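You operate a simulated robot arm through the tools that you are given. There is no shell and no other tool. Be economical: measure what you need, move in short steps, check, and stop when the job is done.

You are at the controls of a simulated two-armed robot. One attempt, no reset.

## Task
Close the test mould: cover plate on, clamp locked, clamp bolt tight.
Fine: the mould is held steady with the other hand while the bolt is turned; the shield plate goes in the parts tray.
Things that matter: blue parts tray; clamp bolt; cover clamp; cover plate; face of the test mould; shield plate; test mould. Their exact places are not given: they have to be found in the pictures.

The check looks at the end state, three seconds after you hand in, the way a careful person would. Anything else that was tipped, shoved, dropped, spilled or broken makes it a failure. A push-on lid holds only when it is set on centred and level and pressed home; a screw cap is set on level and turned clockwise until tight.

## Robot
Two 7-joint arms with two-finger parallel grippers on one trunk, on a base that drives. Base frame: it is fixed to the floor where the robot stands at the start and does not move with it; the origin is under the middle of the robot, x ahead of it, y to its left, z up; the surface under the hand at the start is at about z = 84. Lengths are in cm, angles in degrees, forces in N, time in s.
The left shoulder is at the start at [7, 13.4, 122.6], the right one opposite. With the tool pointing down near the work surface each hand reaches from about 10 to 64 cm from the robot's upright axis, wherever it stands, measured 20 degrees to its own side. Places, roughly: blue parts tray [40, 50, 80]; clamp bolt [50, -10, 100]; cover clamp [50, 10, 90]; face of the test mould [50, 0, 90]. Payload 1.57 kg a hand.
The tool frame of a hand sits at the grasp point between the pads (the TCP): z along the fingers, y along the line on which they close. The tips reach 3 cm beyond it. Largest opening 8 cm; finger width 1.7, thickness 1.2; the body of the gripper, 4 by 8.2 cm, starts 8 cm behind the TCP.
Orientation is that of the tool frame in the base frame, as [roll, pitch, yaw] about the fixed x, y, z axes, in that order (R = Rz(yaw) Ry(pitch) Rx(roll)). With the fingers straight down and closing along the base's y, the tool's x points along the base's -x, its y along +y and its z along -z.

## Interface
- The arms move only by the tool play_rows. It takes "left_motion", "right_motion" or both (then of equal length, played together; a hand with none holds still); each is a list that holds one entry, the list of rows, each a list of 7 numbers: the shift along the tool's x, y, z in units of 300 mm (1.0 is 300 mm), then the turn, a rotation vector about the tool's x, y, z in units of 90 degrees (1.0 is 90 degrees), then the finger opening in cm, from 0 to 8. In form: [[[dx, dy, dz, rx, ry, rz, claw], ...]]. A call has 1 to 10 rows; each row is the pose to reach, as a shift and turn from the pose commanded when the call began, along the tool's axes at that moment. A call with a number of a shift or a turn outside -1 to 1 is refused whole. Rows are played at 5 a second. More than 5 cm and 8.6 degrees between two rows, or a gripper value outside its range, and nothing of the call is played. A pose out of reach is approached as far as the arm can. The call stops where the force on the tool passes 40 N (or 10 N more than at its start, if that is more) or the arm is blocked; 0.2 s more then pass. Each finger travels about 15.3 cm/s and halts on what it meets, pressing with about 22 N; the grip force reading is that of the motor and also rises with nothing between the fingers. The clock runs only during rows and for 0.2 s after the last one: add rows that repeat a pose to give the fingers time. The reply holds the time, the measured pose of the TCP, the force on the tool along the base axes, the opening and the grip force, in the units named above and with some noise, with the torque about the TCP (base axes, N m) and any sound that the robot's microphone picked up.
- Cameras (640 x 400 px; columns grow to the right, rows downward): "scene" is now at [13.34, 0.64, 145.73]; the picture's right is [0.11, -0.99, 0.00], its down [-0.63, -0.07, -0.77] and it looks along [0.77, 0.08, -0.63] (base axes); focal length 264 px, centre (320, 200). "left" rides on the left gripper at [7.2, 0.7, -12.2] in its tool frame; the picture's right is [-0.09, 1.00, 0.00], its down [-0.84, -0.08, -0.54] and it looks along [-0.54, -0.05, 0.84] (tool axes); focal length 238 px, centre (320, 200). "right" rides on the right gripper at [7.2, -0.7, -12.2] in its tool frame; the picture's right is [0.09, 1.00, 0.00], its down [-0.84, 0.08, -0.54] and it looks along [-0.54, 0.05, 0.84] (tool axes); focal length 238 px, centre (320, 200).
- capture(camera): a new picture of that camera. No time passes.
- lift_body(by): slides the trunk up (or, below 0, down) by that many cm; the arms and the scene camera ride with it, the base frame stays. It gives what a move gives, with no picture.
- steer(legs): drives the robot by 1 to 6 legs, each [ahead, left, turn to the left] in cm, cm and degrees, along the robot's own axes; the way and the turn of a leg run together, so that a leg with both is an arc; at most 150 cm and 180 degrees a leg. The arms and the cameras ride along, it lands a little off, and it stops where it bumps. It gives what a move gives.
- aim_head(pan, tilt): turns the head with the scene camera to pan (to the left, within 86 degrees either way) and tilt (down, from -29 to 69), counted from straight ahead of the robot. It gives what a move gives.
- probe_pixels(camera, pixels): there is no depth. For up to 12 entries [column, row, z] of the newest picture of that camera ("zoom" is the newest enlarged one), the place [x, y] in the base frame at which the ray of that pixel passes the height z, good to about 0.3 cm, but the place of the scene camera against the robot may be out by one fixed shift of up to 1.2 cm in any direction. No time passes.
- zoom(camera, box): a new picture of the part [left, top, right, bottom] of that camera's present view, enlarged. No time passes.
- close_job(): hands the job in; it is judged then, once.

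Keep the steps short. Do not move on a guess: measure, check each grasp and each placing, and mend mistakes. In all there are 80 turns and 70 pictures (those below and enlarged ones count). Leave the grippers open and the arms clear of the work at the hand-in unless told otherwise, and finish with a single line.

The tools are called after "Request:" by a JSON object that holds its "fn" and its "kwargs". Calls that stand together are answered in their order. play_rows: Moves the arms, as the interface text tells. Its arguments: {"type":"object","properties":{"left_motion":{"type":"array","items":{"type":"array","items":{"type":"array","items":{"type":"number"}}}},"right_motion":{"type":"array","items":{"type":"array","items":{"type":"array","items":{"type":"number"}}}}},"required":[]} The other tools are called the same way: lift_body (by) slides the trunk up or down; steer (legs) drives the base; aim_head (pan, tilt) turns the head that bears the scene camera; capture (camera) takes a picture; probe_pixels (camera, pixels) gives the place at which the rays of pixels pass given heights; zoom (camera, box) takes an enlarged picture of a part of a camera's view; close_job () hands the job in.

At the start:

```text
time: 0.0
left_tcp_pos: [37.91, 22.42, 125.81]
left_tcp_rot: [180.0, 0.1, -180.0]
left_force: [0.4, 0.0, -0.4]
left_wrist_torque: [0.02, 0.01, 0.03]
left_width: 8.0
left_grip_force: 0.1
right_tcp_pos: [41.62, -11.15, 125.46]
right_tcp_rot: [180.0, 0.1, -180.0]
right_force: [0.2, 1.0, -0.4]
right_wrist_torque: [0.02, 0.0, -0.03]
right_width: 8.02
right_grip_force: 0.1
trunk travel left (down, up): [-80.0, 14.0]
robot x, y, heading: [-0.47, 0.27, -0.1]
head pan, tilt: [6.0, 39.3]
```

scene: 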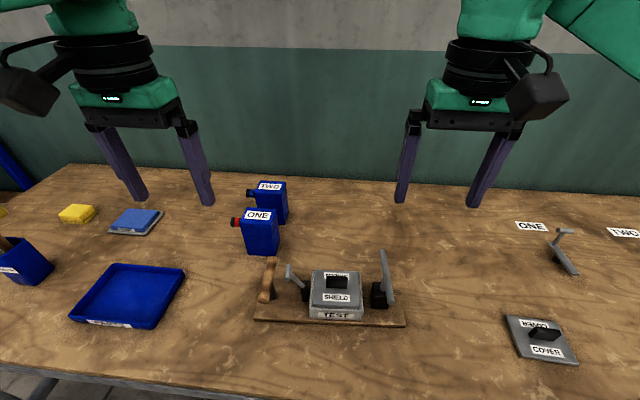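
right: 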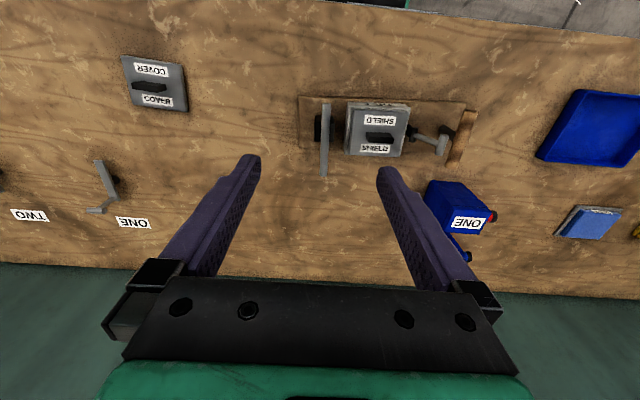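
left: 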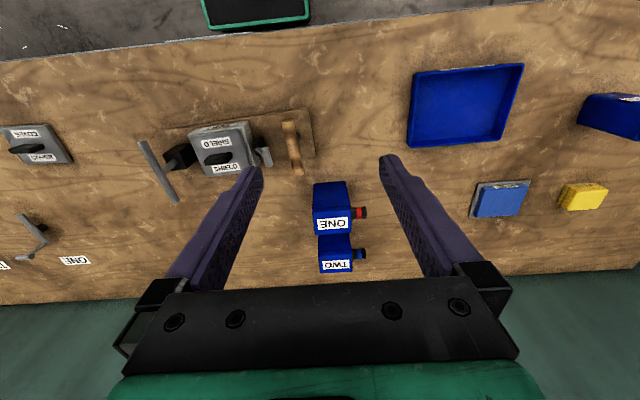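

I see the mould with a shield plate on it at about (336,292), the cover plate at (541,340), and a crank-like tool at (565,250). I will zoom in on these before measuring.

Request:
{"fn": "zoom", "kwargs": {"camera": "scene", "box": [240, 230, 420, 342]}}

Request:
{"fn": "zoom", "kwargs": {"camera": "scene", "box": [480, 210, 640, 380]}}

Request:
{"fn": "zoom", "kwargs": {"camera": "right", "box": [280, 70, 500, 208]}}

```text
3.56 times, centred on (330, 286) of scene
```

zoom: 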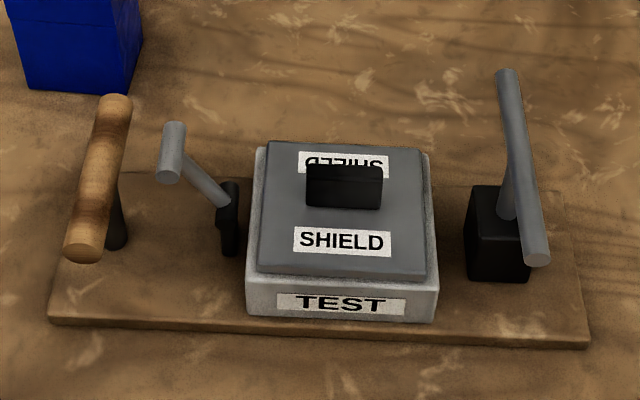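

```text
2.35 times, centred on (560, 295) of scene
```

zoom: 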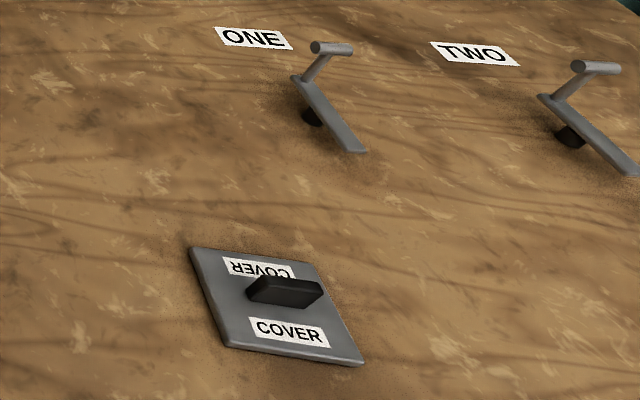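

```text
2.90 times, centred on (390, 139) of right
```

zoom: 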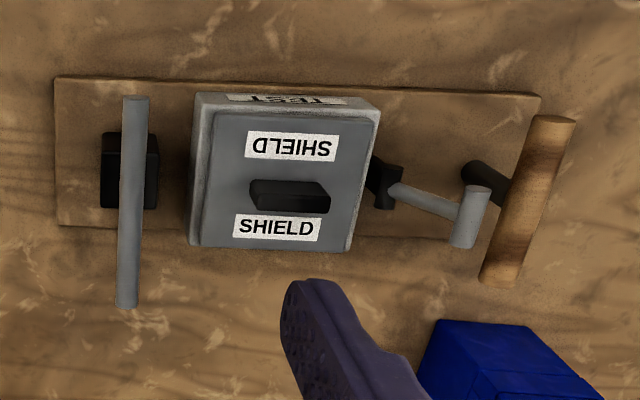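

Next I measure mould, cover and tray with both cameras.

Request:
{"fn": "probe_pixels", "kwargs": {"camera": "right", "pixels": [[347, 103, 90], [411, 106, 90], [402, 156, 90], [343, 154, 90], [380, 138, 92], [150, 86, 86], [122, 56, 85], [178, 64, 85], [188, 112, 85], [134, 106, 85], [324, 105, 96], [325, 175, 96]]}}

Request:
{"fn": "probe_pixels", "kwargs": {"camera": "scene", "pixels": [[313, 272, 90], [358, 272, 90], [361, 307, 90], [310, 307, 90], [336, 283, 92], [546, 333, 86], [506, 318, 85], [552, 320, 85], [577, 364, 85], [522, 357, 85], [382, 251, 96], [391, 302, 96]]}}

Request:
{"fn": "probe_pixels", "kwargs": {"camera": "left", "pixels": [[416, 72, 84], [523, 65, 84], [505, 144, 84], [410, 144, 84], [187, 132, 90], [246, 123, 90], [256, 166, 90], [200, 176, 90], [140, 142, 96], [176, 200, 96], [291, 122, 93], [299, 172, 93]]}}

```text
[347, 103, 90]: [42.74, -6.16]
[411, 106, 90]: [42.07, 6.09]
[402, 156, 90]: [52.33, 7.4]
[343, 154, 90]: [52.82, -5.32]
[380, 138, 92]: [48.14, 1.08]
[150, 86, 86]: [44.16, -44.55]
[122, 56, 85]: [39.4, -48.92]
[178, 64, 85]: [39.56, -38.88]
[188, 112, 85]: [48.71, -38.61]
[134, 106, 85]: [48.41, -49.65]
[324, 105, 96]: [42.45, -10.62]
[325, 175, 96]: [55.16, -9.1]
```

```text
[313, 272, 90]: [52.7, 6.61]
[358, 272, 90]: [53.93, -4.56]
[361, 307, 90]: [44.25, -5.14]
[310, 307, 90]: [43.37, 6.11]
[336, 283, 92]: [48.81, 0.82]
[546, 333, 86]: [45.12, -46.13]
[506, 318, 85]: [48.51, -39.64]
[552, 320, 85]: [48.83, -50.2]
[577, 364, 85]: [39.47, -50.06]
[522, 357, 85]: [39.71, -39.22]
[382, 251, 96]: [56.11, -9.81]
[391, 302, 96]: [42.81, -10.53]
```

```text
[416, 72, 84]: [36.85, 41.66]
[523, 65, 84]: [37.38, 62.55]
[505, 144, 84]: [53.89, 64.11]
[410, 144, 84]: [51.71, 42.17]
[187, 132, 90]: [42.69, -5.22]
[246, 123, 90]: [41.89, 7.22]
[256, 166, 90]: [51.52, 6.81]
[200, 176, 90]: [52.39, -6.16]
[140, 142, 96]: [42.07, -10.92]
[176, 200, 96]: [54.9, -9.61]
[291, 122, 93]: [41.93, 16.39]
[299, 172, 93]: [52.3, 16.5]
```

The mould's centre is near (47.9, 0.5), the cover near (44, -44.3) and the tray near (45, 52). I raise no contact yet: both hands go above their plates, turning so the fingers close along x across the thin side of the knobs, and their cameras look in from the outer sides.

Request:
{"fn": "play_rows", "kwargs": {"left_motion": [[[-0.033, -0.073, 0.059, 0, 0, 0.095, 8], [-0.067, -0.146, 0.119, 0, 0, 0.19, 8], [-0.1, -0.219, 0.178, 0, 0, 0.285, 8], [-0.133, -0.292, 0.237, 0, 0, 0.38, 8], [-0.167, -0.365, 0.297, 0, 0, 0.475, 8], [-0.2, -0.438, 0.356, 0, 0, 0.57, 8], [-0.233, -0.511, 0.415, 0, 0, 0.665, 8], [-0.267, -0.584, 0.474, 0, 0, 0.76, 8], [-0.3, -0.657, 0.534, 0, 0, 0.855, 8], [-0.333, -0.73, 0.593, 0, 0, 0.95, 8]]], "right_motion": [[[-0.008, -0.096, 0.052, 0, 0, -0.095, 8], [-0.016, -0.192, 0.103, 0, 0, -0.19, 8], [-0.024, -0.288, 0.155, 0, 0, -0.285, 8], [-0.032, -0.384, 0.206, 0, 0, -0.38, 8], [-0.04, -0.48, 0.258, 0, 0, -0.475, 8], [-0.048, -0.576, 0.31, 0, 0, -0.57, 8], [-0.056, -0.672, 0.361, 0, 0, -0.665, 8], [-0.064, -0.768, 0.413, 0, 0, -0.76, 8], [-0.072, -0.864, 0.464, 0, 0, -0.855, 8], [-0.08, -0.96, 0.516, 0, 0, -0.95, 8]]]}}

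Request:
{"fn": "capture", "kwargs": {"camera": "left"}}

Request:
{"fn": "capture", "kwargs": {"camera": "right"}}

```text
time: 2.2
left_tcp_pos: [44.14, 6.52, 108.39]
left_tcp_rot: [179.9, 0.0, 94.3]
left_force: [-0.4, 0.5, -0.5]
left_wrist_torque: [0.04, 0.0, -0.03]
left_width: 8.02
left_grip_force: 0.0
left hand out of reach, approached as far as the arm can: row 8, 9, 10
right_tcp_pos: [21.78, -11.65, 114.6]
right_tcp_rot: [-179.6, -0.3, -96.1]
right_force: [0.9, 0.2, 0.0]
right_wrist_torque: [-0.01, 0.03, 0.0]
right_width: 8.0
right_grip_force: 0.1
right hand out of reach, approached as far as the arm can: row 4, 5, 6, 7, 8, 9, 10
trunk travel left (down, up): [-80.0, 14.0]
robot x, y, heading: [0.03, -0.05, 0.2]
head pan, tilt: [6.0, 39.3]
```

```text
63 pictures are left
```

left: 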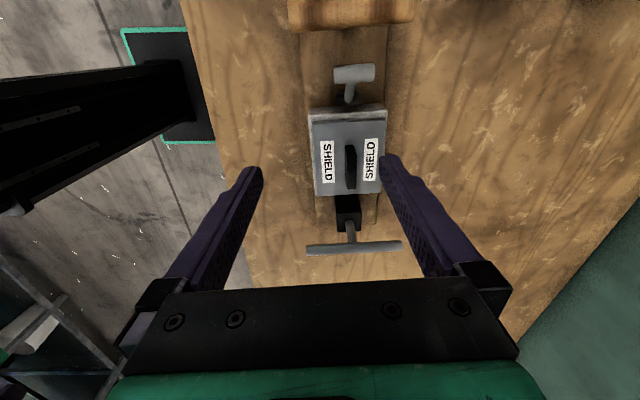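

```text
62 pictures are left
```

right: 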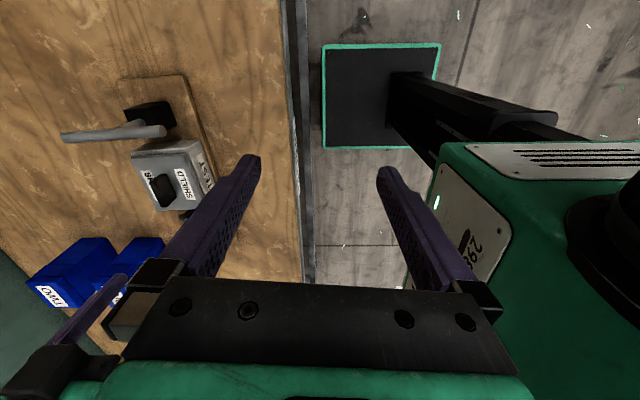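

The turned wrists ran short of reach, above all on the right. I turn both hands back to the plain orientation (closing along y), and bring the right hand forward again. After that I'll shift the base rather than stretch.

Request:
{"fn": "play_rows", "kwargs": {"left_motion": [[[0, 0, -0.01, 0, 0, -0.095, 8], [0, 0, -0.02, 0, 0, -0.19, 8], [0, 0, -0.03, 0, 0, -0.285, 8], [0, 0, -0.04, 0, 0, -0.38, 8], [0, 0, -0.05, 0, 0, -0.475, 8], [0, 0, -0.06, 0, 0, -0.57, 8], [0, 0, -0.07, 0, 0, -0.665, 8], [0, 0, -0.08, 0, 0, -0.76, 8], [0, 0, -0.09, 0, 0, -0.855, 8], [0, 0, -0.1, 0, 0, -0.95, 8]]], "right_motion": [[[0.02, -0.05, -0.02, 0, 0, 0.093, 8], [0.04, -0.1, -0.04, 0, 0, 0.186, 8], [0.06, -0.15, -0.06, 0, 0, 0.28, 8], [0.08, -0.2, -0.08, 0, 0, 0.373, 8], [0.1, -0.25, -0.1, 0, 0, 0.466, 8], [0.12, -0.3, -0.12, 0, 0, 0.56, 8], [0.14, -0.35, -0.14, 0, 0, 0.653, 8], [0.16, -0.4, -0.16, 0, 0, 0.746, 8], [0.18, -0.45, -0.18, 0, 0, 0.84, 8], [0.2, -0.5, -0.2, 0, 0, 0.932, 8]]]}}

```text
time: 4.4
left_tcp_pos: [44.04, 6.48, 111.3]
left_tcp_rot: [-180.0, 0.0, -179.8]
left_force: [1.1, -0.3, -0.1]
left_wrist_torque: [0.03, -0.01, -0.01]
left_width: 8.02
left_grip_force: 0.0
right_tcp_pos: [36.63, -17.17, 121.03]
right_tcp_rot: [-179.9, -0.1, -178.5]
right_force: [-0.2, -0.2, -0.6]
right_wrist_torque: [0.0, 0.01, 0.01]
right_width: 8.01
right_grip_force: 0.0
trunk travel left (down, up): [-80.0, 14.0]
robot x, y, heading: [0.06, -0.33, -0.3]
head pan, tilt: [6.0, 39.3]
```

Both hands are straight again. I drive 14 cm to the right so that the mould lies in the left hand's comfortable zone, then look.

Request:
{"fn": "steer", "kwargs": {"legs": [[0, -14, 0]]}}

Request:
{"fn": "capture", "kwargs": {"camera": "left"}}

Request:
{"fn": "capture", "kwargs": {"camera": "scene"}}

```text
time: 5.7
left_tcp_pos: [44.05, -6.91, 111.41]
left_tcp_rot: [-179.8, 0.1, -179.9]
left_force: [0.3, -0.6, 1.1]
left_wrist_torque: [0.03, -0.02, 0.01]
left_width: 8.0
left_grip_force: 0.2
right_tcp_pos: [36.6, -30.37, 121.03]
right_tcp_rot: [-179.9, 0.0, -178.4]
right_force: [0.3, -0.6, -0.3]
right_wrist_torque: [-0.03, 0.02, -0.02]
right_width: 8.01
right_grip_force: 0.1
trunk travel left (down, up): [-80.0, 14.0]
robot x, y, heading: [0.28, -13.93, 0.1]
head pan, tilt: [6.0, 39.3]
```

```text
61 pictures are left
```

left: 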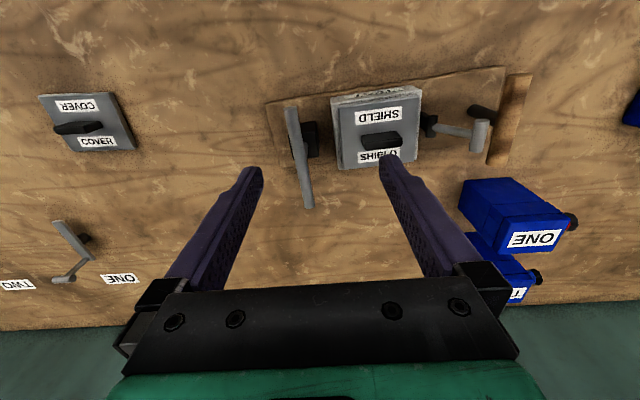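

```text
60 pictures are left
```

scene: 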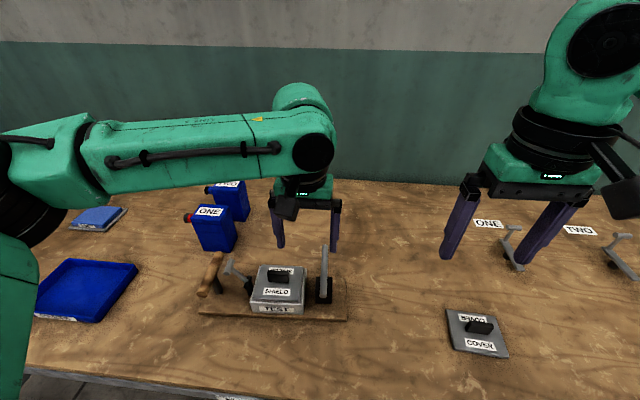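

I cross-check heights: the same knob, bar and clamp points seen from this second place.

Request:
{"fn": "probe_pixels", "kwargs": {"camera": "left", "pixels": [[381, 139, 91], [381, 139, 93], [291, 108, 94], [291, 108, 98], [309, 207, 94], [309, 207, 98], [487, 119, 92], [487, 119, 96], [478, 152, 92], [478, 152, 96], [332, 98, 90], [420, 88, 90]]}}

Request:
{"fn": "probe_pixels", "kwargs": {"camera": "scene", "pixels": [[279, 271, 91], [279, 271, 93], [324, 246, 94], [324, 246, 98], [324, 300, 94], [324, 300, 98], [229, 263, 92], [229, 263, 96], [257, 270, 90], [305, 270, 90], [302, 301, 90], [251, 300, 90]]}}

Request:
{"fn": "zoom", "kwargs": {"camera": "left", "box": [260, 60, 540, 220]}}

```text
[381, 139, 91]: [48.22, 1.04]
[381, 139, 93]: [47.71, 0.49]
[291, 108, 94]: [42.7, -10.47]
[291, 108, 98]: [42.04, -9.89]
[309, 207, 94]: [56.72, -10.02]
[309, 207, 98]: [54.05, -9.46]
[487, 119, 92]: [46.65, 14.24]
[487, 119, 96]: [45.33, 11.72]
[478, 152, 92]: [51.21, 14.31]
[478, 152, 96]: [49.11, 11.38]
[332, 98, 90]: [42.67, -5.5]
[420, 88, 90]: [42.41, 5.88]
```

```text
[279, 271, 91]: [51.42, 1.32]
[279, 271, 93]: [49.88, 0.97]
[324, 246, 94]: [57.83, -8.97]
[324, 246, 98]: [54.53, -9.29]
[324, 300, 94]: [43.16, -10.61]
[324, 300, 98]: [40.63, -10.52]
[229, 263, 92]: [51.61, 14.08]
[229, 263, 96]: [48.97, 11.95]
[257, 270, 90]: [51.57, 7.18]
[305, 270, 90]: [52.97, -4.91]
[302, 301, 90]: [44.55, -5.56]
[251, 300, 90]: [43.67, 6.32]
```

```text
2.29 times, centred on (400, 140) of left
```

zoom: 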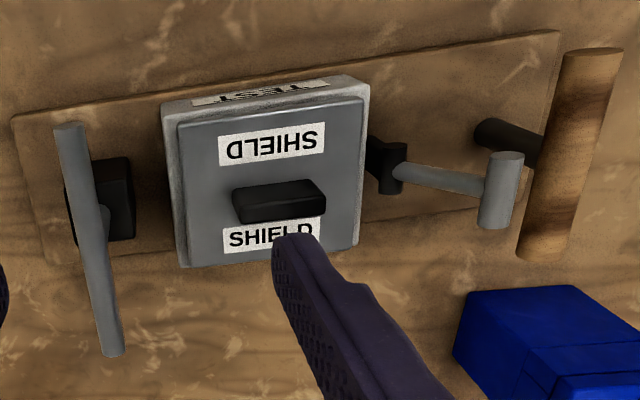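

The knob centre agrees at about (48.0, 0.8, 92); the bolt's bar lies at y about -10, z about 96. I bring the left hand above the knob, tips still 4 cm above it, and look.

Request:
{"fn": "play_rows", "kwargs": {"left_motion": [[[-0.066, 0.128, 0, 0, 0, 0, 8], [-0.132, 0.257, 0, 0, 0, 0, 8], [-0.132, 0.257, 0.14, 0, 0, 0, 8], [-0.132, 0.257, 0.28, 0, 0, 0, 8], [-0.132, 0.257, 0.413, 0, 0, 0, 8], [-0.132, 0.257, 0.413, 0, 0, 0, 8]]]}}

Request:
{"fn": "capture", "kwargs": {"camera": "left"}}

Request:
{"fn": "zoom", "kwargs": {"camera": "scene", "box": [180, 220, 360, 332]}}

```text
time: 7.1
left_tcp_pos: [48.12, 0.62, 99.04]
left_tcp_rot: [180.0, 0.1, -179.9]
left_force: [-0.9, 0.0, 0.5]
left_wrist_torque: [0.01, 0.02, 0.0]
left_width: 7.99
left_grip_force: 0.1
right_tcp_pos: [36.57, -30.72, 121.04]
right_tcp_rot: [179.8, 0.0, -178.3]
right_force: [0.4, -0.6, -0.1]
right_wrist_torque: [-0.01, 0.0, 0.03]
right_width: 8.01
right_grip_force: 0.0
trunk travel left (down, up): [-80.0, 14.0]
robot x, y, heading: [-0.13, -13.95, 0.1]
head pan, tilt: [6.0, 39.3]
```

```text
58 pictures are left
```

left: 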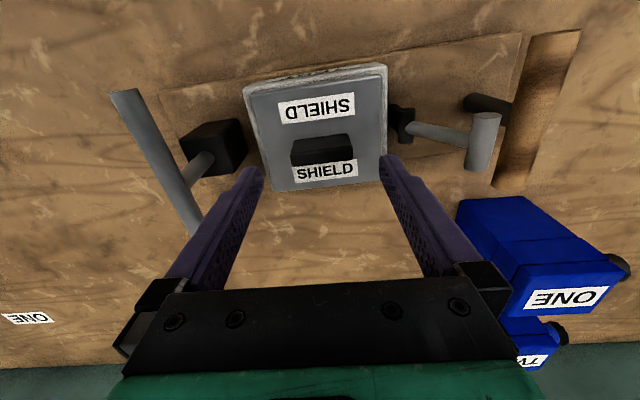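

```text
3.56 times, centred on (270, 276) of scene
```

zoom: 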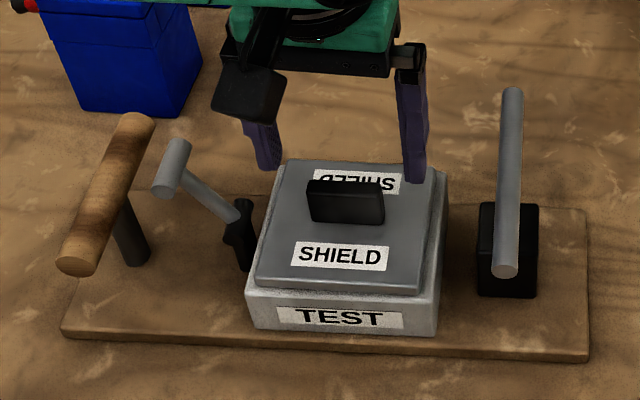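

I check the knob's top and base in this close view.

Request:
{"fn": "zoom", "kwargs": {"camera": "left", "box": [230, 50, 410, 200]}}

Request:
{"fn": "probe_pixels", "kwargs": {"camera": "left", "pixels": [[291, 141, 92], [348, 135, 92], [352, 149, 92], [352, 149, 93], [293, 153, 92], [244, 86, 90], [387, 64, 90], [386, 180, 90], [272, 190, 90]]}}

```text
2.67 times, centred on (320, 125) of left
```

zoom: 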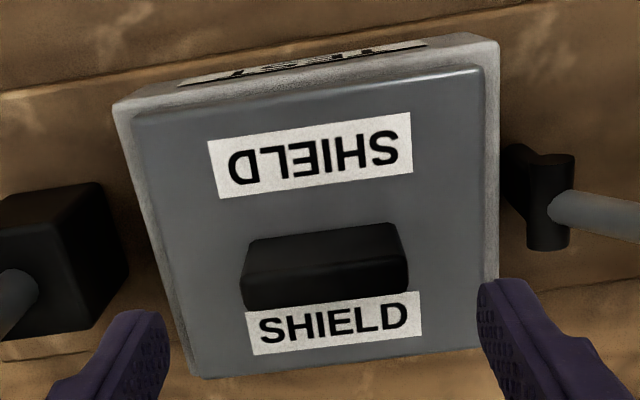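

```text
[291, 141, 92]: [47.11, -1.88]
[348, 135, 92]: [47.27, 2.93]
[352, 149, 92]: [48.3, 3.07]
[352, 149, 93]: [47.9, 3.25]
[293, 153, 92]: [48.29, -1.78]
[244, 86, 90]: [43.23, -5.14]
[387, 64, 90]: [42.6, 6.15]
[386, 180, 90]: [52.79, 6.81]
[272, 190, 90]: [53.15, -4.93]
```

The knob spans y -1.9 to 3.1 and lies centred between the fingers. I go down 5 cm to TCP z 94 (tips about 91) and check before closing.

Request:
{"fn": "play_rows", "kwargs": {"left_motion": [[[0, 0, 0.08, 0, 0, 0, 8], [0, 0, 0.13, 0, 0, 0, 8], [0, 0, 0.168, 0, 0, 0, 8], [0, 0, 0.168, 0, 0, 0, 8]]]}}

Request:
{"fn": "zoom", "kwargs": {"camera": "scene", "box": [220, 230, 340, 305]}}

Request:
{"fn": "zoom", "kwargs": {"camera": "left", "box": [220, 50, 420, 200]}}

```text
time: 8.1
left_tcp_pos: [47.53, 0.96, 94.19]
left_tcp_rot: [-179.9, 0.1, -179.8]
left_force: [0.2, 0.7, 0.0]
left_wrist_torque: [0.0, -0.01, 0.02]
left_width: 8.0
left_grip_force: 0.1
left hand out of reach, approached as far as the arm can: row 3, 4
right_tcp_pos: [36.68, -30.66, 120.98]
right_tcp_rot: [180.0, 0.1, -178.3]
right_force: [0.4, 0.5, 0.7]
right_wrist_torque: [-0.01, 0.0, 0.0]
right_width: 8.0
right_grip_force: 0.2
trunk travel left (down, up): [-80.0, 14.0]
robot x, y, heading: [-0.07, -13.74, 0.1]
head pan, tilt: [6.0, 39.3]
```

```text
5.33 times, centred on (280, 268) of scene
```

zoom: 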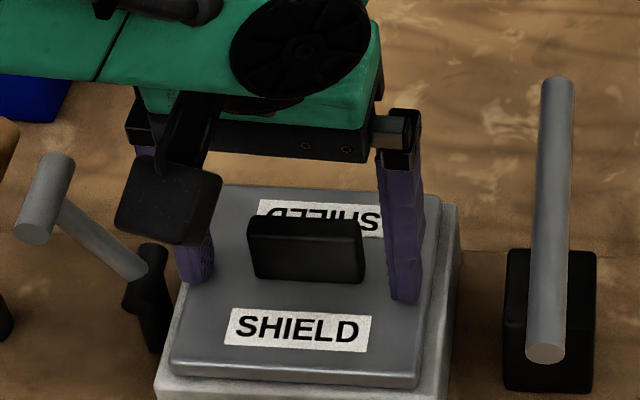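

```text
2.67 times, centred on (320, 125) of left
```

zoom: 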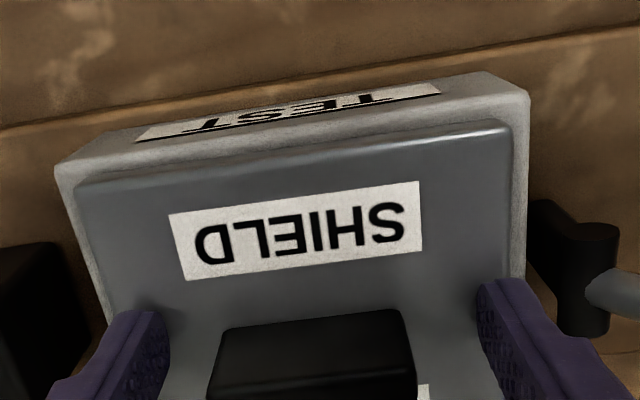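

The arm falls 0.5 cm short in x, but the pads still cover most of the knob's thickness and sit about level with its upper half. I close on it and then read the width.

Request:
{"fn": "play_rows", "kwargs": {"left_motion": [[[0, 0, 0, 0, 0, 0, 6], [0, 0, 0, 0, 0, 0, 4.4], [0, 0, 0, 0, 0, 0, 4.4], [0, 0, 0, 0, 0, 0, 4.4]]]}}

Request:
{"fn": "zoom", "kwargs": {"camera": "scene", "box": [220, 230, 340, 305]}}

```text
time: 9.1
left_tcp_pos: [47.45, 1.01, 94.28]
left_tcp_rot: [-179.9, 0.1, -179.8]
left_force: [-0.4, 0.7, 0.6]
left_wrist_torque: [0.07, -0.01, 0.09]
left_width: 4.77
left_grip_force: 22.0
right_tcp_pos: [36.7, -30.58, 121.1]
right_tcp_rot: [-180.0, -0.1, -178.3]
right_force: [0.3, -0.1, -0.4]
right_wrist_torque: [0.0, -0.01, -0.02]
right_width: 7.99
right_grip_force: 0.1
trunk travel left (down, up): [-80.0, 14.0]
robot x, y, heading: [0.15, -13.75, 0.2]
head pan, tilt: [6.0, 39.3]
```

```text
5.33 times, centred on (280, 268) of scene
```

zoom: 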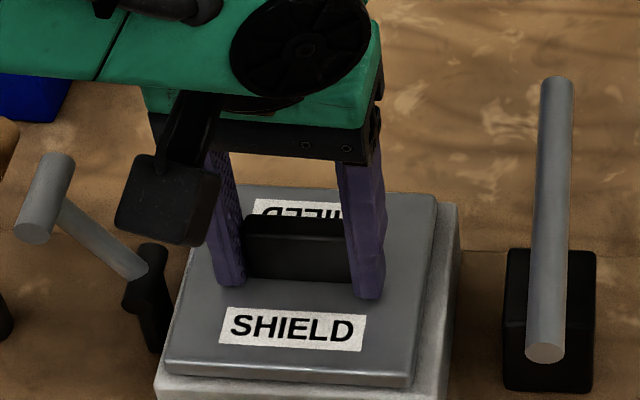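

The knob is held at 4.8 cm. I lift straight up 14 cm and check the plate came along and nothing else moved.

Request:
{"fn": "play_rows", "kwargs": {"left_motion": [[[0, 0, -0.03, 0, 0, 0, 4], [0, 0, -0.08, 0, 0, 0, 4], [0, 0, -0.16, 0, 0, 0, 4], [0, 0, -0.26, 0, 0, 0, 4], [0, 0, -0.36, 0, 0, 0, 4], [0, 0, -0.46, 0, 0, 0, 4], [0, 0, -0.46, 0, 0, 0, 4]]]}}

Request:
{"fn": "capture", "kwargs": {"camera": "scene"}}

Request:
{"fn": "capture", "kwargs": {"camera": "left"}}

```text
time: 10.7
left_tcp_pos: [47.85, 1.03, 108.16]
left_tcp_rot: [-179.9, 0.0, -179.8]
left_force: [-0.3, 0.2, -3.8]
left_wrist_torque: [-0.02, 0.0, 0.02]
left_width: 4.77
left_grip_force: 22.4
right_tcp_pos: [36.76, -30.55, 121.03]
right_tcp_rot: [180.0, 0.0, -178.3]
right_force: [0.2, 0.1, 0.2]
right_wrist_torque: [0.0, 0.02, 0.01]
right_width: 8.01
right_grip_force: 0.0
trunk travel left (down, up): [-80.0, 14.0]
robot x, y, heading: [0.49, -13.4, -0.0]
head pan, tilt: [6.0, 39.3]
```

```text
52 pictures are left
```

scene: 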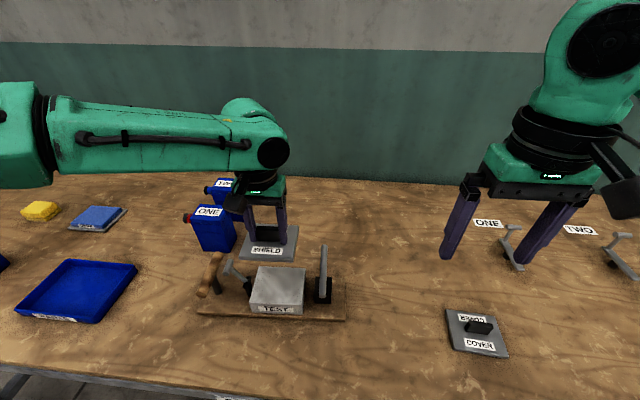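

```text
51 pictures are left
```

left: 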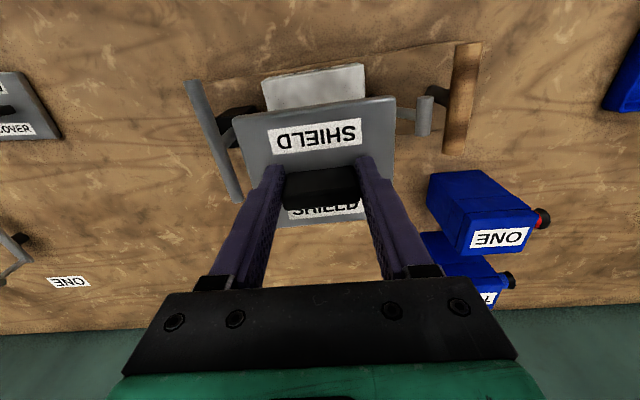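

The plate hangs level (3.8 N). I raise it a bit more, pull back to x 45 so as to clear the bottles, then drive 51 cm left, which carries it above the tray.

Request:
{"fn": "play_rows", "kwargs": {"left_motion": [[[0.03, 0, -0.06, 0, 0, 0, 4], [0.06, 0, -0.12, 0, 0, 0, 4], [0.095, 0, -0.18, 0, 0, 0, 4], [0.095, 0, -0.18, 0, 0, 0, 4]]]}}

Request:
{"fn": "steer", "kwargs": {"legs": [[0, 51, 0]]}}

Request:
{"fn": "capture", "kwargs": {"camera": "left"}}

Request:
{"fn": "capture", "kwargs": {"camera": "scene"}}

```text
time: 11.7
left_tcp_pos: [44.69, 0.93, 113.59]
left_tcp_rot: [-179.9, 0.0, -179.9]
left_force: [0.9, 0.0, -4.0]
left_wrist_torque: [-0.01, 0.05, 0.03]
left_width: 4.78
left_grip_force: 21.4
right_tcp_pos: [36.64, -30.54, 120.98]
right_tcp_rot: [180.0, -0.1, -178.3]
right_force: [0.2, -0.6, -0.9]
right_wrist_torque: [-0.01, 0.02, 0.03]
right_width: 8.0
right_grip_force: 0.0
trunk travel left (down, up): [-80.0, 14.0]
robot x, y, heading: [0.04, -13.95, -0.1]
head pan, tilt: [6.0, 39.3]
```

```text
time: 14.7
left_tcp_pos: [44.98, 51.9, 113.53]
left_tcp_rot: [179.9, 0.0, 179.7]
left_force: [-0.9, -0.4, -3.3]
left_wrist_torque: [-0.02, -0.02, 0.03]
left_width: 4.79
left_grip_force: 22.6
right_tcp_pos: [36.64, 20.29, 120.99]
right_tcp_rot: [180.0, 0.1, -178.7]
right_force: [0.4, 0.0, 1.8]
right_wrist_torque: [-0.01, 0.02, 0.01]
right_width: 7.98
right_grip_force: 0.0
trunk travel left (down, up): [-80.0, 14.0]
robot x, y, heading: [0.2, 37.48, -0.2]
head pan, tilt: [6.0, 39.3]
```

```text
50 pictures are left
```

left: 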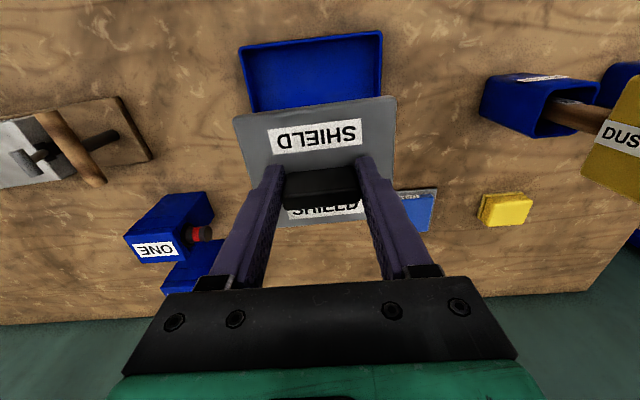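

```text
49 pictures are left
```

scene: 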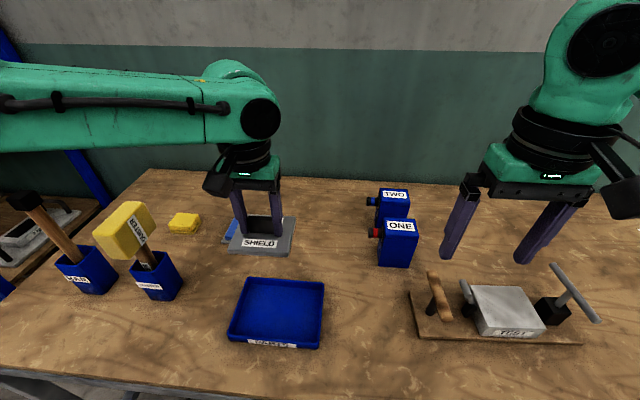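

Now I measure the tray's inside from here.

Request:
{"fn": "probe_pixels", "kwargs": {"camera": "left", "pixels": [[239, 47, 87], [382, 32, 87], [382, 98, 87], [248, 54, 85], [376, 40, 85]]}}

Request:
{"fn": "probe_pixels", "kwargs": {"camera": "scene", "pixels": [[245, 278, 87], [324, 282, 87], [320, 342, 87], [230, 334, 87], [251, 284, 85], [314, 284, 85]]}}

```text
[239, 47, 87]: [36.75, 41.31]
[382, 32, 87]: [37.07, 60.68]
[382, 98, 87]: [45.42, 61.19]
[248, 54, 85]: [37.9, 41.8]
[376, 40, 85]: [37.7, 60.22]
```

```text
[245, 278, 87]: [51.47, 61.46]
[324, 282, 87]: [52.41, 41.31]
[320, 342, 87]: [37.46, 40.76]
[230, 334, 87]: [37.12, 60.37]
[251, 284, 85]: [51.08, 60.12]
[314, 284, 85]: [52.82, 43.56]
```

The tray spans x 37–52, y 41–61. I lower the plate into its middle, stopping a bit above where the floor should be (TCP about 92).

Request:
{"fn": "play_rows", "kwargs": {"left_motion": [[[0.03, -0.01, 0.12, 0, 0, 0, 4], [0.03, -0.01, 0.26, 0, 0, 0, 4], [0.03, -0.01, 0.4, 0, 0, 0, 4], [0.03, -0.01, 0.54, 0, 0, 0, 4], [0.03, -0.01, 0.65, 0, 0, 0, 4], [0.03, -0.01, 0.71, 0, 0, 0, 4], [0.03, -0.01, 0.71, 0, 0, 0, 4]]]}}

Request:
{"fn": "zoom", "kwargs": {"camera": "scene", "box": [200, 230, 360, 360]}}

```text
time: 16.3
left_tcp_pos: [44.13, 51.72, 92.04]
left_tcp_rot: [-179.9, 0.0, 179.7]
left_force: [-0.8, -1.0, -3.3]
left_wrist_torque: [-0.02, 0.02, 0.0]
left_width: 4.78
left_grip_force: 22.3
right_tcp_pos: [36.69, 20.43, 120.97]
right_tcp_rot: [-180.0, 0.0, -178.7]
right_force: [-1.0, -0.1, 0.8]
right_wrist_torque: [0.01, 0.0, -0.04]
right_width: 8.02
right_grip_force: 0.1
trunk travel left (down, up): [-80.0, 14.0]
robot x, y, heading: [0.03, 37.6, -0.2]
head pan, tilt: [6.0, 39.3]
```

```text
3.08 times, centred on (280, 295) of scene
```

zoom: 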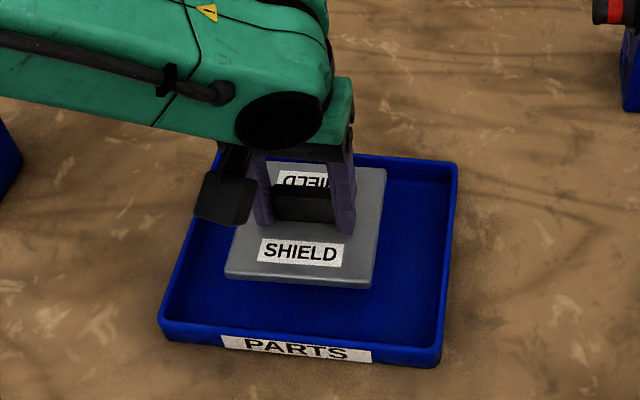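

The plate is inside the rim and hanging free. I lower in small steps until the weight comes off.

Request:
{"fn": "play_rows", "kwargs": {"left_motion": [[[0, 0, 0.015, 0, 0, 0, 4], [0, 0, 0.03, 0, 0, 0, 4], [0, 0, 0.045, 0, 0, 0, 4], [0, 0, 0.055, 0, 0, 0, 4]]]}}

```text
time: 17.3
left_tcp_pos: [44.04, 51.71, 90.71]
left_tcp_rot: [-179.9, 0.2, 179.8]
left_force: [0.3, -0.6, -3.5]
left_wrist_torque: [0.03, 0.0, -0.01]
left_width: 4.74
left_grip_force: 22.5
right_tcp_pos: [36.77, 20.4, 120.94]
right_tcp_rot: [180.0, 0.0, -178.5]
right_force: [-0.4, 0.8, 0.5]
right_wrist_torque: [0.03, 0.0, 0.01]
right_width: 8.0
right_grip_force: 0.1
trunk travel left (down, up): [-80.0, 14.0]
robot x, y, heading: [0.17, 37.72, -0.4]
head pan, tilt: [6.0, 39.3]
```

Still hanging (-3.5 N). Lower another 1.2 cm in small steps.

Request:
{"fn": "play_rows", "kwargs": {"left_motion": [[[0, 0, 0.01, 0, 0, 0, 4], [0, 0, 0.02, 0, 0, 0, 4], [0, 0, 0.03, 0, 0, 0, 4], [0, 0, 0.03, 0, 0, 0, 4]]]}}

Request:
{"fn": "zoom", "kwargs": {"camera": "scene", "box": [200, 230, 360, 360]}}

```text
time: 18.3
left_tcp_pos: [43.79, 51.91, 90.13]
left_tcp_rot: [-179.9, 0.1, 179.7]
left_force: [-0.2, 0.3, -3.9]
left_wrist_torque: [0.03, 0.0, 0.0]
left_width: 4.76
left_grip_force: 22.3
left hand out of reach, approached as far as the arm can: row 2, 3, 4
right_tcp_pos: [36.59, 20.43, 120.9]
right_tcp_rot: [180.0, 0.0, -178.8]
right_force: [-0.6, 0.2, 0.3]
right_wrist_torque: [0.0, 0.04, 0.0]
right_width: 8.0
right_grip_force: 0.1
trunk travel left (down, up): [-80.0, 14.0]
robot x, y, heading: [-0.11, 37.73, -0.4]
head pan, tilt: [6.0, 39.3]
```

```text
3.08 times, centred on (280, 295) of scene
```

zoom: 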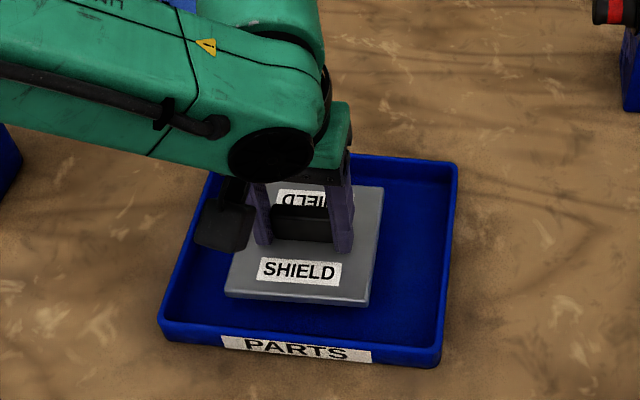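

The arm is at its lower limit, so I slide the trunk down in small amounts instead.

Request:
{"fn": "lift_body", "kwargs": {"by": -0.7}}

```text
time: 18.9
left_tcp_pos: [43.62, 51.95, 89.43]
left_tcp_rot: [-179.9, 0.1, 179.7]
left_force: [0.0, 0.6, -3.0]
left_wrist_torque: [0.01, 0.02, 0.01]
left_width: 4.77
left_grip_force: 22.3
right_tcp_pos: [36.69, 20.39, 120.22]
right_tcp_rot: [-180.0, 0.0, -178.7]
right_force: [-0.4, -0.7, 0.1]
right_wrist_torque: [0.04, 0.02, 0.01]
right_width: 7.98
right_grip_force: 0.0
trunk travel left (down, up): [-79.3, 14.7]
robot x, y, heading: [0.26, 37.89, -0.2]
head pan, tilt: [6.0, 39.3]
```

Request:
{"fn": "lift_body", "kwargs": {"by": -0.6}}

```text
time: 19.4
left_tcp_pos: [43.75, 51.96, 88.76]
left_tcp_rot: [-179.9, 0.1, 179.7]
left_force: [0.2, 1.3, -3.4]
left_wrist_torque: [0.04, 0.01, -0.02]
left_width: 4.77
left_grip_force: 21.9
right_tcp_pos: [36.71, 20.44, 119.73]
right_tcp_rot: [179.9, 0.0, -178.7]
right_force: [0.6, 0.1, 0.1]
right_wrist_torque: [0.0, -0.01, -0.03]
right_width: 8.02
right_grip_force: 0.1
trunk travel left (down, up): [-78.7, 15.3]
robot x, y, heading: [0.09, 37.55, -0.5]
head pan, tilt: [6.0, 39.3]
```

Still no contact; another 0.6.

Request:
{"fn": "lift_body", "kwargs": {"by": -0.6}}

Request:
{"fn": "zoom", "kwargs": {"camera": "scene", "box": [200, 230, 360, 360]}}

```text
time: 20.0
left_tcp_pos: [43.7, 51.91, 88.37]
left_tcp_rot: [-179.9, 0.2, 179.7]
left_force: [-1.4, 1.3, 7.7]
left_wrist_torque: [0.32, -0.14, 0.02]
left_width: 4.79
left_grip_force: 22.0
right_tcp_pos: [36.6, 20.48, 119.17]
right_tcp_rot: [-179.9, 0.1, -178.7]
right_force: [0.3, -0.3, -0.2]
right_wrist_torque: [0.04, 0.0, 0.02]
right_width: 8.01
right_grip_force: 0.1
trunk travel left (down, up): [-78.1, 15.9]
robot x, y, heading: [0.37, 37.7, -0.2]
head pan, tilt: [6.0, 39.3]
```

```text
3.08 times, centred on (280, 295) of scene
```

zoom: 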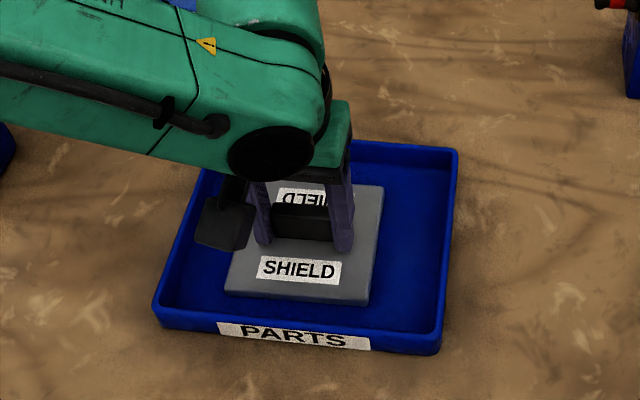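

Contact: the force went from -3.4 to +7.7 N, so the plate rests flat on the tray floor. I open and rise clear.

Request:
{"fn": "play_rows", "kwargs": {"left_motion": [[[0, 0, 0, 0, 0, 0, 5.5], [0, 0, 0, 0, 0, 0, 7], [0, 0, 0, 0, 0, 0, 7], [0, 0, -0.1, 0, 0, 0, 7], [0, 0, -0.25, 0, 0, 0, 7], [0, 0, -0.4, 0, 0, 0, 7], [0, 0, -0.55, 0, 0, 0, 7], [0, 0, -0.7, 0, 0, 0, 8]]]}}

Request:
{"fn": "capture", "kwargs": {"camera": "scene"}}

```text
time: 21.8
left_tcp_pos: [44.03, 51.75, 109.22]
left_tcp_rot: [-179.8, 0.1, 179.8]
left_force: [0.6, -0.1, 0.4]
left_wrist_torque: [0.0, -0.02, 0.02]
left_width: 8.0
left_grip_force: 0.1
right_tcp_pos: [36.64, 20.47, 119.23]
right_tcp_rot: [179.8, 0.1, -178.8]
right_force: [-0.6, 0.4, -0.2]
right_wrist_torque: [-0.01, -0.02, 0.0]
right_width: 7.98
right_grip_force: 0.0
trunk travel left (down, up): [-78.1, 15.9]
robot x, y, heading: [0.59, 37.93, -0.4]
head pan, tilt: [6.0, 39.3]
```

```text
45 pictures are left
```

scene: 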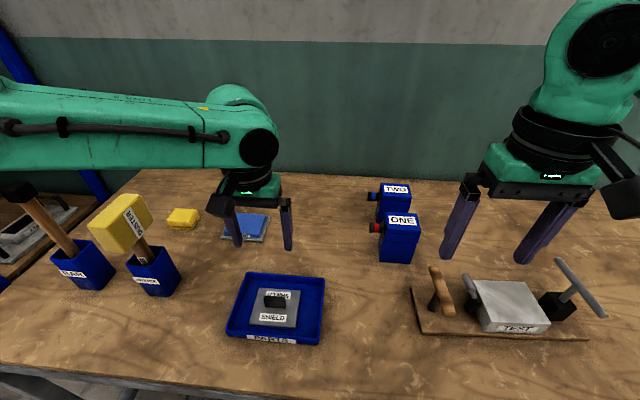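

The shield lies flat in the tray. Now I drive 65 cm right so that the cover comes under the right hand.

Request:
{"fn": "steer", "kwargs": {"legs": [[0, -64.5, 0]]}}

Request:
{"fn": "capture", "kwargs": {"camera": "right"}}

```text
time: 25.3
left_tcp_pos: [43.77, -11.58, 109.09]
left_tcp_rot: [-179.9, 0.2, 179.5]
left_force: [-0.5, 0.3, -0.2]
left_wrist_torque: [0.0, 0.01, 0.0]
left_width: 8.0
left_grip_force: 0.1
right_tcp_pos: [36.12, -42.96, 119.13]
right_tcp_rot: [-179.9, 0.1, -179.0]
right_force: [0.6, -0.2, -0.4]
right_wrist_torque: [-0.02, 0.0, -0.02]
right_width: 7.99
right_grip_force: 0.0
trunk travel left (down, up): [-78.1, 15.9]
robot x, y, heading: [-0.33, -25.63, -0.4]
head pan, tilt: [6.0, 39.3]
```

```text
44 pictures are left
```

right: 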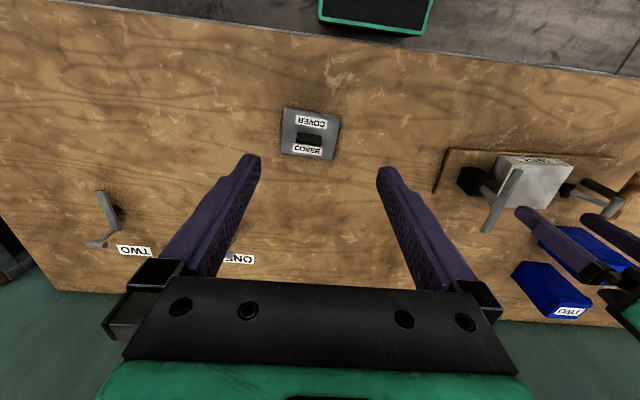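

Request:
{"fn": "probe_pixels", "kwargs": {"camera": "right", "pixels": [[284, 107, 85], [341, 117, 85], [332, 161, 85], [280, 152, 85], [309, 138, 87], [309, 138, 88], [297, 141, 88], [320, 145, 88]]}}

Request:
{"fn": "zoom", "kwargs": {"camera": "right", "box": [260, 90, 360, 180]}}

```text
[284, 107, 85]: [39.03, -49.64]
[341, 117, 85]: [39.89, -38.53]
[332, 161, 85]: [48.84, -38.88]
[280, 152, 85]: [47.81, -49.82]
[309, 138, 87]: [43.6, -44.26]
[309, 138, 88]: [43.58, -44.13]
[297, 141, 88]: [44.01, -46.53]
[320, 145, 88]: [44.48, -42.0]
```

```text
4.44 times, centred on (310, 135) of right
```

zoom: 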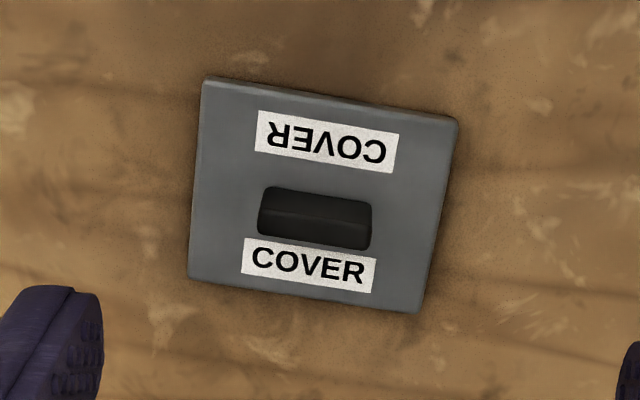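

The cover's centre is at (44.0, -44.2) with yaw about -5°. I raise the left hand out of the way, and bring the right hand over the cover, turned 6° to match.

Request:
{"fn": "play_rows", "kwargs": {"left_motion": [[[0, 0, -0.12, 0, 0, 0, 8], [0, 0, -0.24, 0, 0, 0, 8], [0, 0, -0.36, 0, 0, 0, 8], [0, 0, -0.48, 0, 0, 0, 8]]], "right_motion": [[[-0.06, -0.01, 0, 0, 0, 0.017, 8], [-0.13, -0.02, 0, 0, 0, 0.034, 8], [-0.2, -0.03, 0.04, 0, 0, 0.05, 8], [-0.265, -0.04, 0.08, 0, 0, 0.067, 8]]]}}

Request:
{"fn": "lift_body", "kwargs": {"by": -12}}

Request:
{"fn": "capture", "kwargs": {"camera": "right"}}

```text
time: 26.3
left_tcp_pos: [43.85, -11.78, 123.37]
left_tcp_rot: [-179.8, 0.1, 179.6]
left_force: [-0.4, -0.8, 0.1]
left_wrist_torque: [0.01, 0.02, -0.02]
left_width: 8.01
left_grip_force: 0.1
right_tcp_pos: [44.12, -43.89, 116.62]
right_tcp_rot: [-180.0, -0.1, 175.2]
right_force: [-0.1, 0.5, -0.8]
right_wrist_torque: [-0.01, 0.0, 0.03]
right_width: 7.97
right_grip_force: 0.0
trunk travel left (down, up): [-78.1, 15.9]
robot x, y, heading: [-0.13, -25.78, -0.1]
head pan, tilt: [6.0, 39.3]
```

```text
time: 27.8
left_tcp_pos: [43.71, -11.77, 111.44]
left_tcp_rot: [-179.9, 0.1, 179.6]
left_force: [-0.7, -0.6, 0.5]
left_wrist_torque: [-0.01, -0.01, -0.01]
left_width: 8.02
left_grip_force: 0.1
right_tcp_pos: [43.97, -44.08, 104.71]
right_tcp_rot: [-179.9, 0.0, 175.2]
right_force: [-0.5, -0.3, -0.4]
right_wrist_torque: [0.02, -0.01, -0.01]
right_width: 7.99
right_grip_force: 0.1
trunk travel left (down, up): [-66.1, 27.9]
robot x, y, heading: [-0.34, -25.96, -0.7]
head pan, tilt: [6.0, 39.3]
```

```text
42 pictures are left
```

right: 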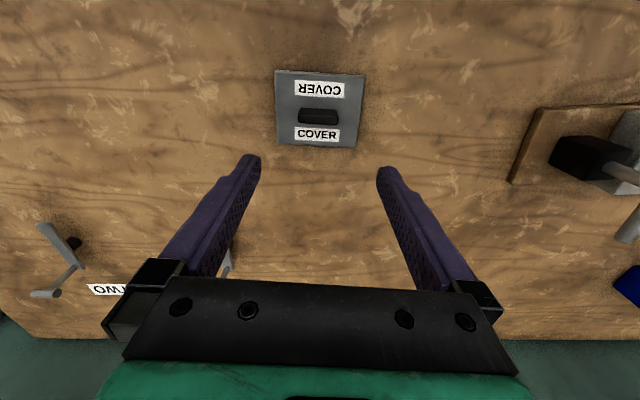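

Request:
{"fn": "probe_pixels", "kwargs": {"camera": "right", "pixels": [[275, 70, 85], [365, 75, 85], [356, 148, 85], [278, 142, 85], [299, 113, 87.5], [339, 114, 87.5], [338, 122, 87.5]]}}

Request:
{"fn": "play_rows", "kwargs": {"right_motion": [[[0, 0, 0.1, 0, 0, 0, 8], [0, 0, 0.2, 0, 0, 0, 8], [0, 0, 0.3, 0, 0, 0, 8], [0, 0, 0.38, 0, 0, 0, 8], [0, 0, 0.38, 0, 0, 0, 8]]]}}

Request:
{"fn": "capture", "kwargs": {"camera": "right"}}

```text
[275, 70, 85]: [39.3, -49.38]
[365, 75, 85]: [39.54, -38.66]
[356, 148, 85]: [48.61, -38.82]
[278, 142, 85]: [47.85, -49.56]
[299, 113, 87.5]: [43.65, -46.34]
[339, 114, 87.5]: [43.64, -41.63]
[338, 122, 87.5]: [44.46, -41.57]
```

```text
time: 29.0
left_tcp_pos: [43.78, -11.75, 111.41]
left_tcp_rot: [-179.9, 0.1, 179.5]
left_force: [0.1, -0.2, 0.7]
left_wrist_torque: [0.0, 0.0, 0.01]
left_width: 7.96
left_grip_force: 0.0
right_tcp_pos: [44.09, -43.93, 93.0]
right_tcp_rot: [-180.0, -0.1, 175.1]
right_force: [-0.4, 0.0, -0.6]
right_wrist_torque: [0.02, -0.01, 0.01]
right_width: 8.02
right_grip_force: 0.0
trunk travel left (down, up): [-66.1, 27.9]
robot x, y, heading: [-0.32, -25.54, -0.8]
head pan, tilt: [6.0, 39.3]
```

```text
41 pictures are left
```

right: 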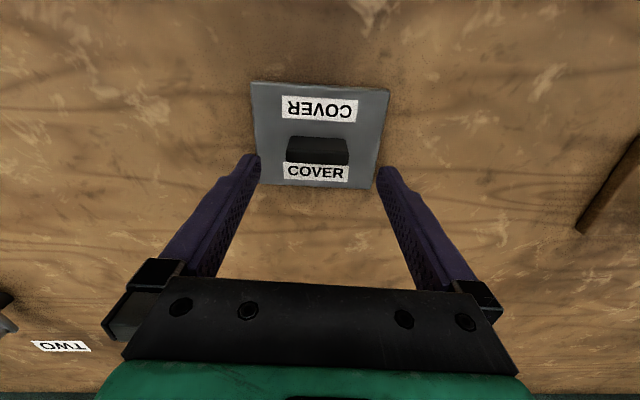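

Centred. I go down 4.5 cm and close on the knob.

Request:
{"fn": "play_rows", "kwargs": {"right_motion": [[[0, 0, 0.07, 0, 0, 0, 8], [0, 0, 0.12, 0, 0, 0, 8], [0, 0, 0.147, 0, 0, 0, 8], [0, 0, 0.147, 0, 0, 0, 6], [0, 0, 0.147, 0, 0, 0, 4], [0, 0, 0.147, 0, 0, 0, 4], [0, 0, 0.147, 0, 0, 0, 4]]]}}

Request:
{"fn": "capture", "kwargs": {"camera": "right"}}

```text
time: 30.6
left_tcp_pos: [43.7, -11.74, 111.39]
left_tcp_rot: [-179.8, 0.1, 179.6]
left_force: [0.1, 0.4, -0.2]
left_wrist_torque: [0.02, 0.0, 0.03]
left_width: 8.01
left_grip_force: 0.2
right_tcp_pos: [44.16, -44.12, 88.41]
right_tcp_rot: [-180.0, 0.0, 175.1]
right_force: [0.5, -0.3, -0.3]
right_wrist_torque: [-0.04, -0.08, 0.03]
right_width: 4.76
right_grip_force: 21.5
trunk travel left (down, up): [-66.1, 27.9]
robot x, y, heading: [-0.69, -25.68, -0.5]
head pan, tilt: [6.0, 39.3]
```

```text
40 pictures are left
```

right: 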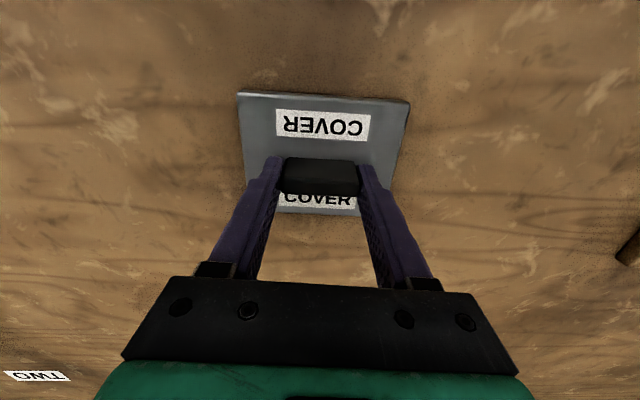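

Held at 4.76 cm. I lift 20 cm, then drive 44.5 cm left, which brings the cover above the mould and carries the left hand past it.

Request:
{"fn": "play_rows", "kwargs": {"right_motion": [[[0, 0, -0.04, 0, 0, 0, 4], [0, 0, -0.12, 0, 0, 0, 4], [0, 0, -0.24, 0, 0, 0, 4], [0, 0, -0.36, 0, 0, 0, 4], [0, 0, -0.48, 0, 0, 0, 4], [0, 0, -0.6, 0, 0, 0, 4], [0, 0, -0.7, 0, 0, 0, 4]]]}}

Request:
{"fn": "steer", "kwargs": {"legs": [[0, 44.5, 0]]}}

Request:
{"fn": "capture", "kwargs": {"camera": "right"}}

Request:
{"fn": "capture", "kwargs": {"camera": "scene"}}

```text
time: 32.2
left_tcp_pos: [43.57, -11.71, 111.4]
left_tcp_rot: [-179.9, 0.1, 179.6]
left_force: [-0.8, -0.2, -0.1]
left_wrist_torque: [0.0, 0.01, 0.01]
left_width: 8.0
left_grip_force: 0.1
right_tcp_pos: [43.86, -43.93, 110.02]
right_tcp_rot: [-180.0, -0.1, 175.1]
right_force: [-0.9, -0.1, -3.3]
right_wrist_torque: [-0.04, -0.01, -0.01]
right_width: 4.79
right_grip_force: 21.8
trunk travel left (down, up): [-66.1, 27.9]
robot x, y, heading: [-0.03, -25.35, -0.3]
head pan, tilt: [6.0, 39.3]
```

```text
time: 35.0
left_tcp_pos: [44.12, 33.87, 111.38]
left_tcp_rot: [-179.8, 0.1, 179.5]
left_force: [0.3, 0.1, 0.2]
left_wrist_torque: [0.02, -0.01, 0.01]
left_width: 8.0
left_grip_force: 0.0
right_tcp_pos: [44.34, 1.54, 109.94]
right_tcp_rot: [180.0, 0.0, 175.0]
right_force: [0.5, 0.5, -4.3]
right_wrist_torque: [-0.02, 0.01, 0.01]
right_width: 4.77
right_grip_force: 21.7
trunk travel left (down, up): [-66.1, 27.9]
robot x, y, heading: [0.52, 20.32, -0.7]
head pan, tilt: [6.0, 39.3]
```

```text
39 pictures are left
```

right: 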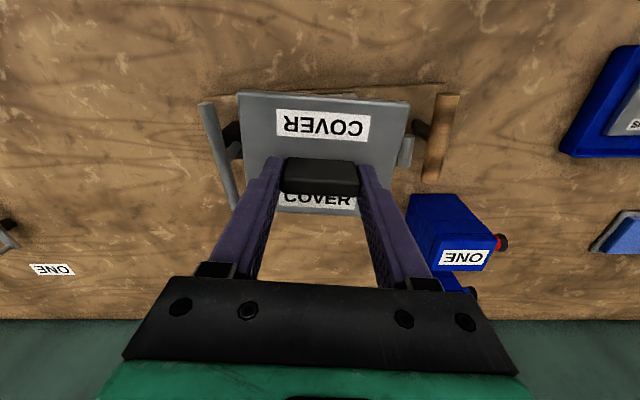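

```text
38 pictures are left
```

scene: 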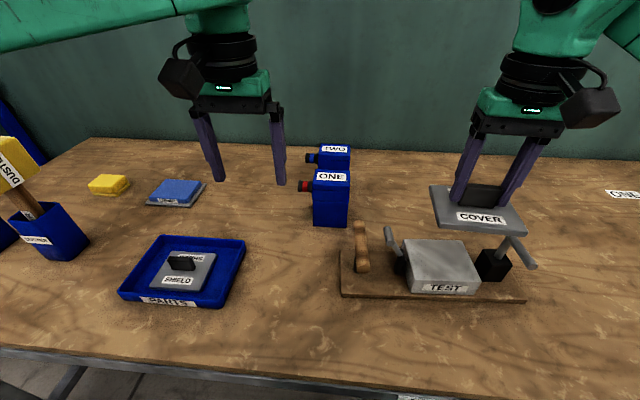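

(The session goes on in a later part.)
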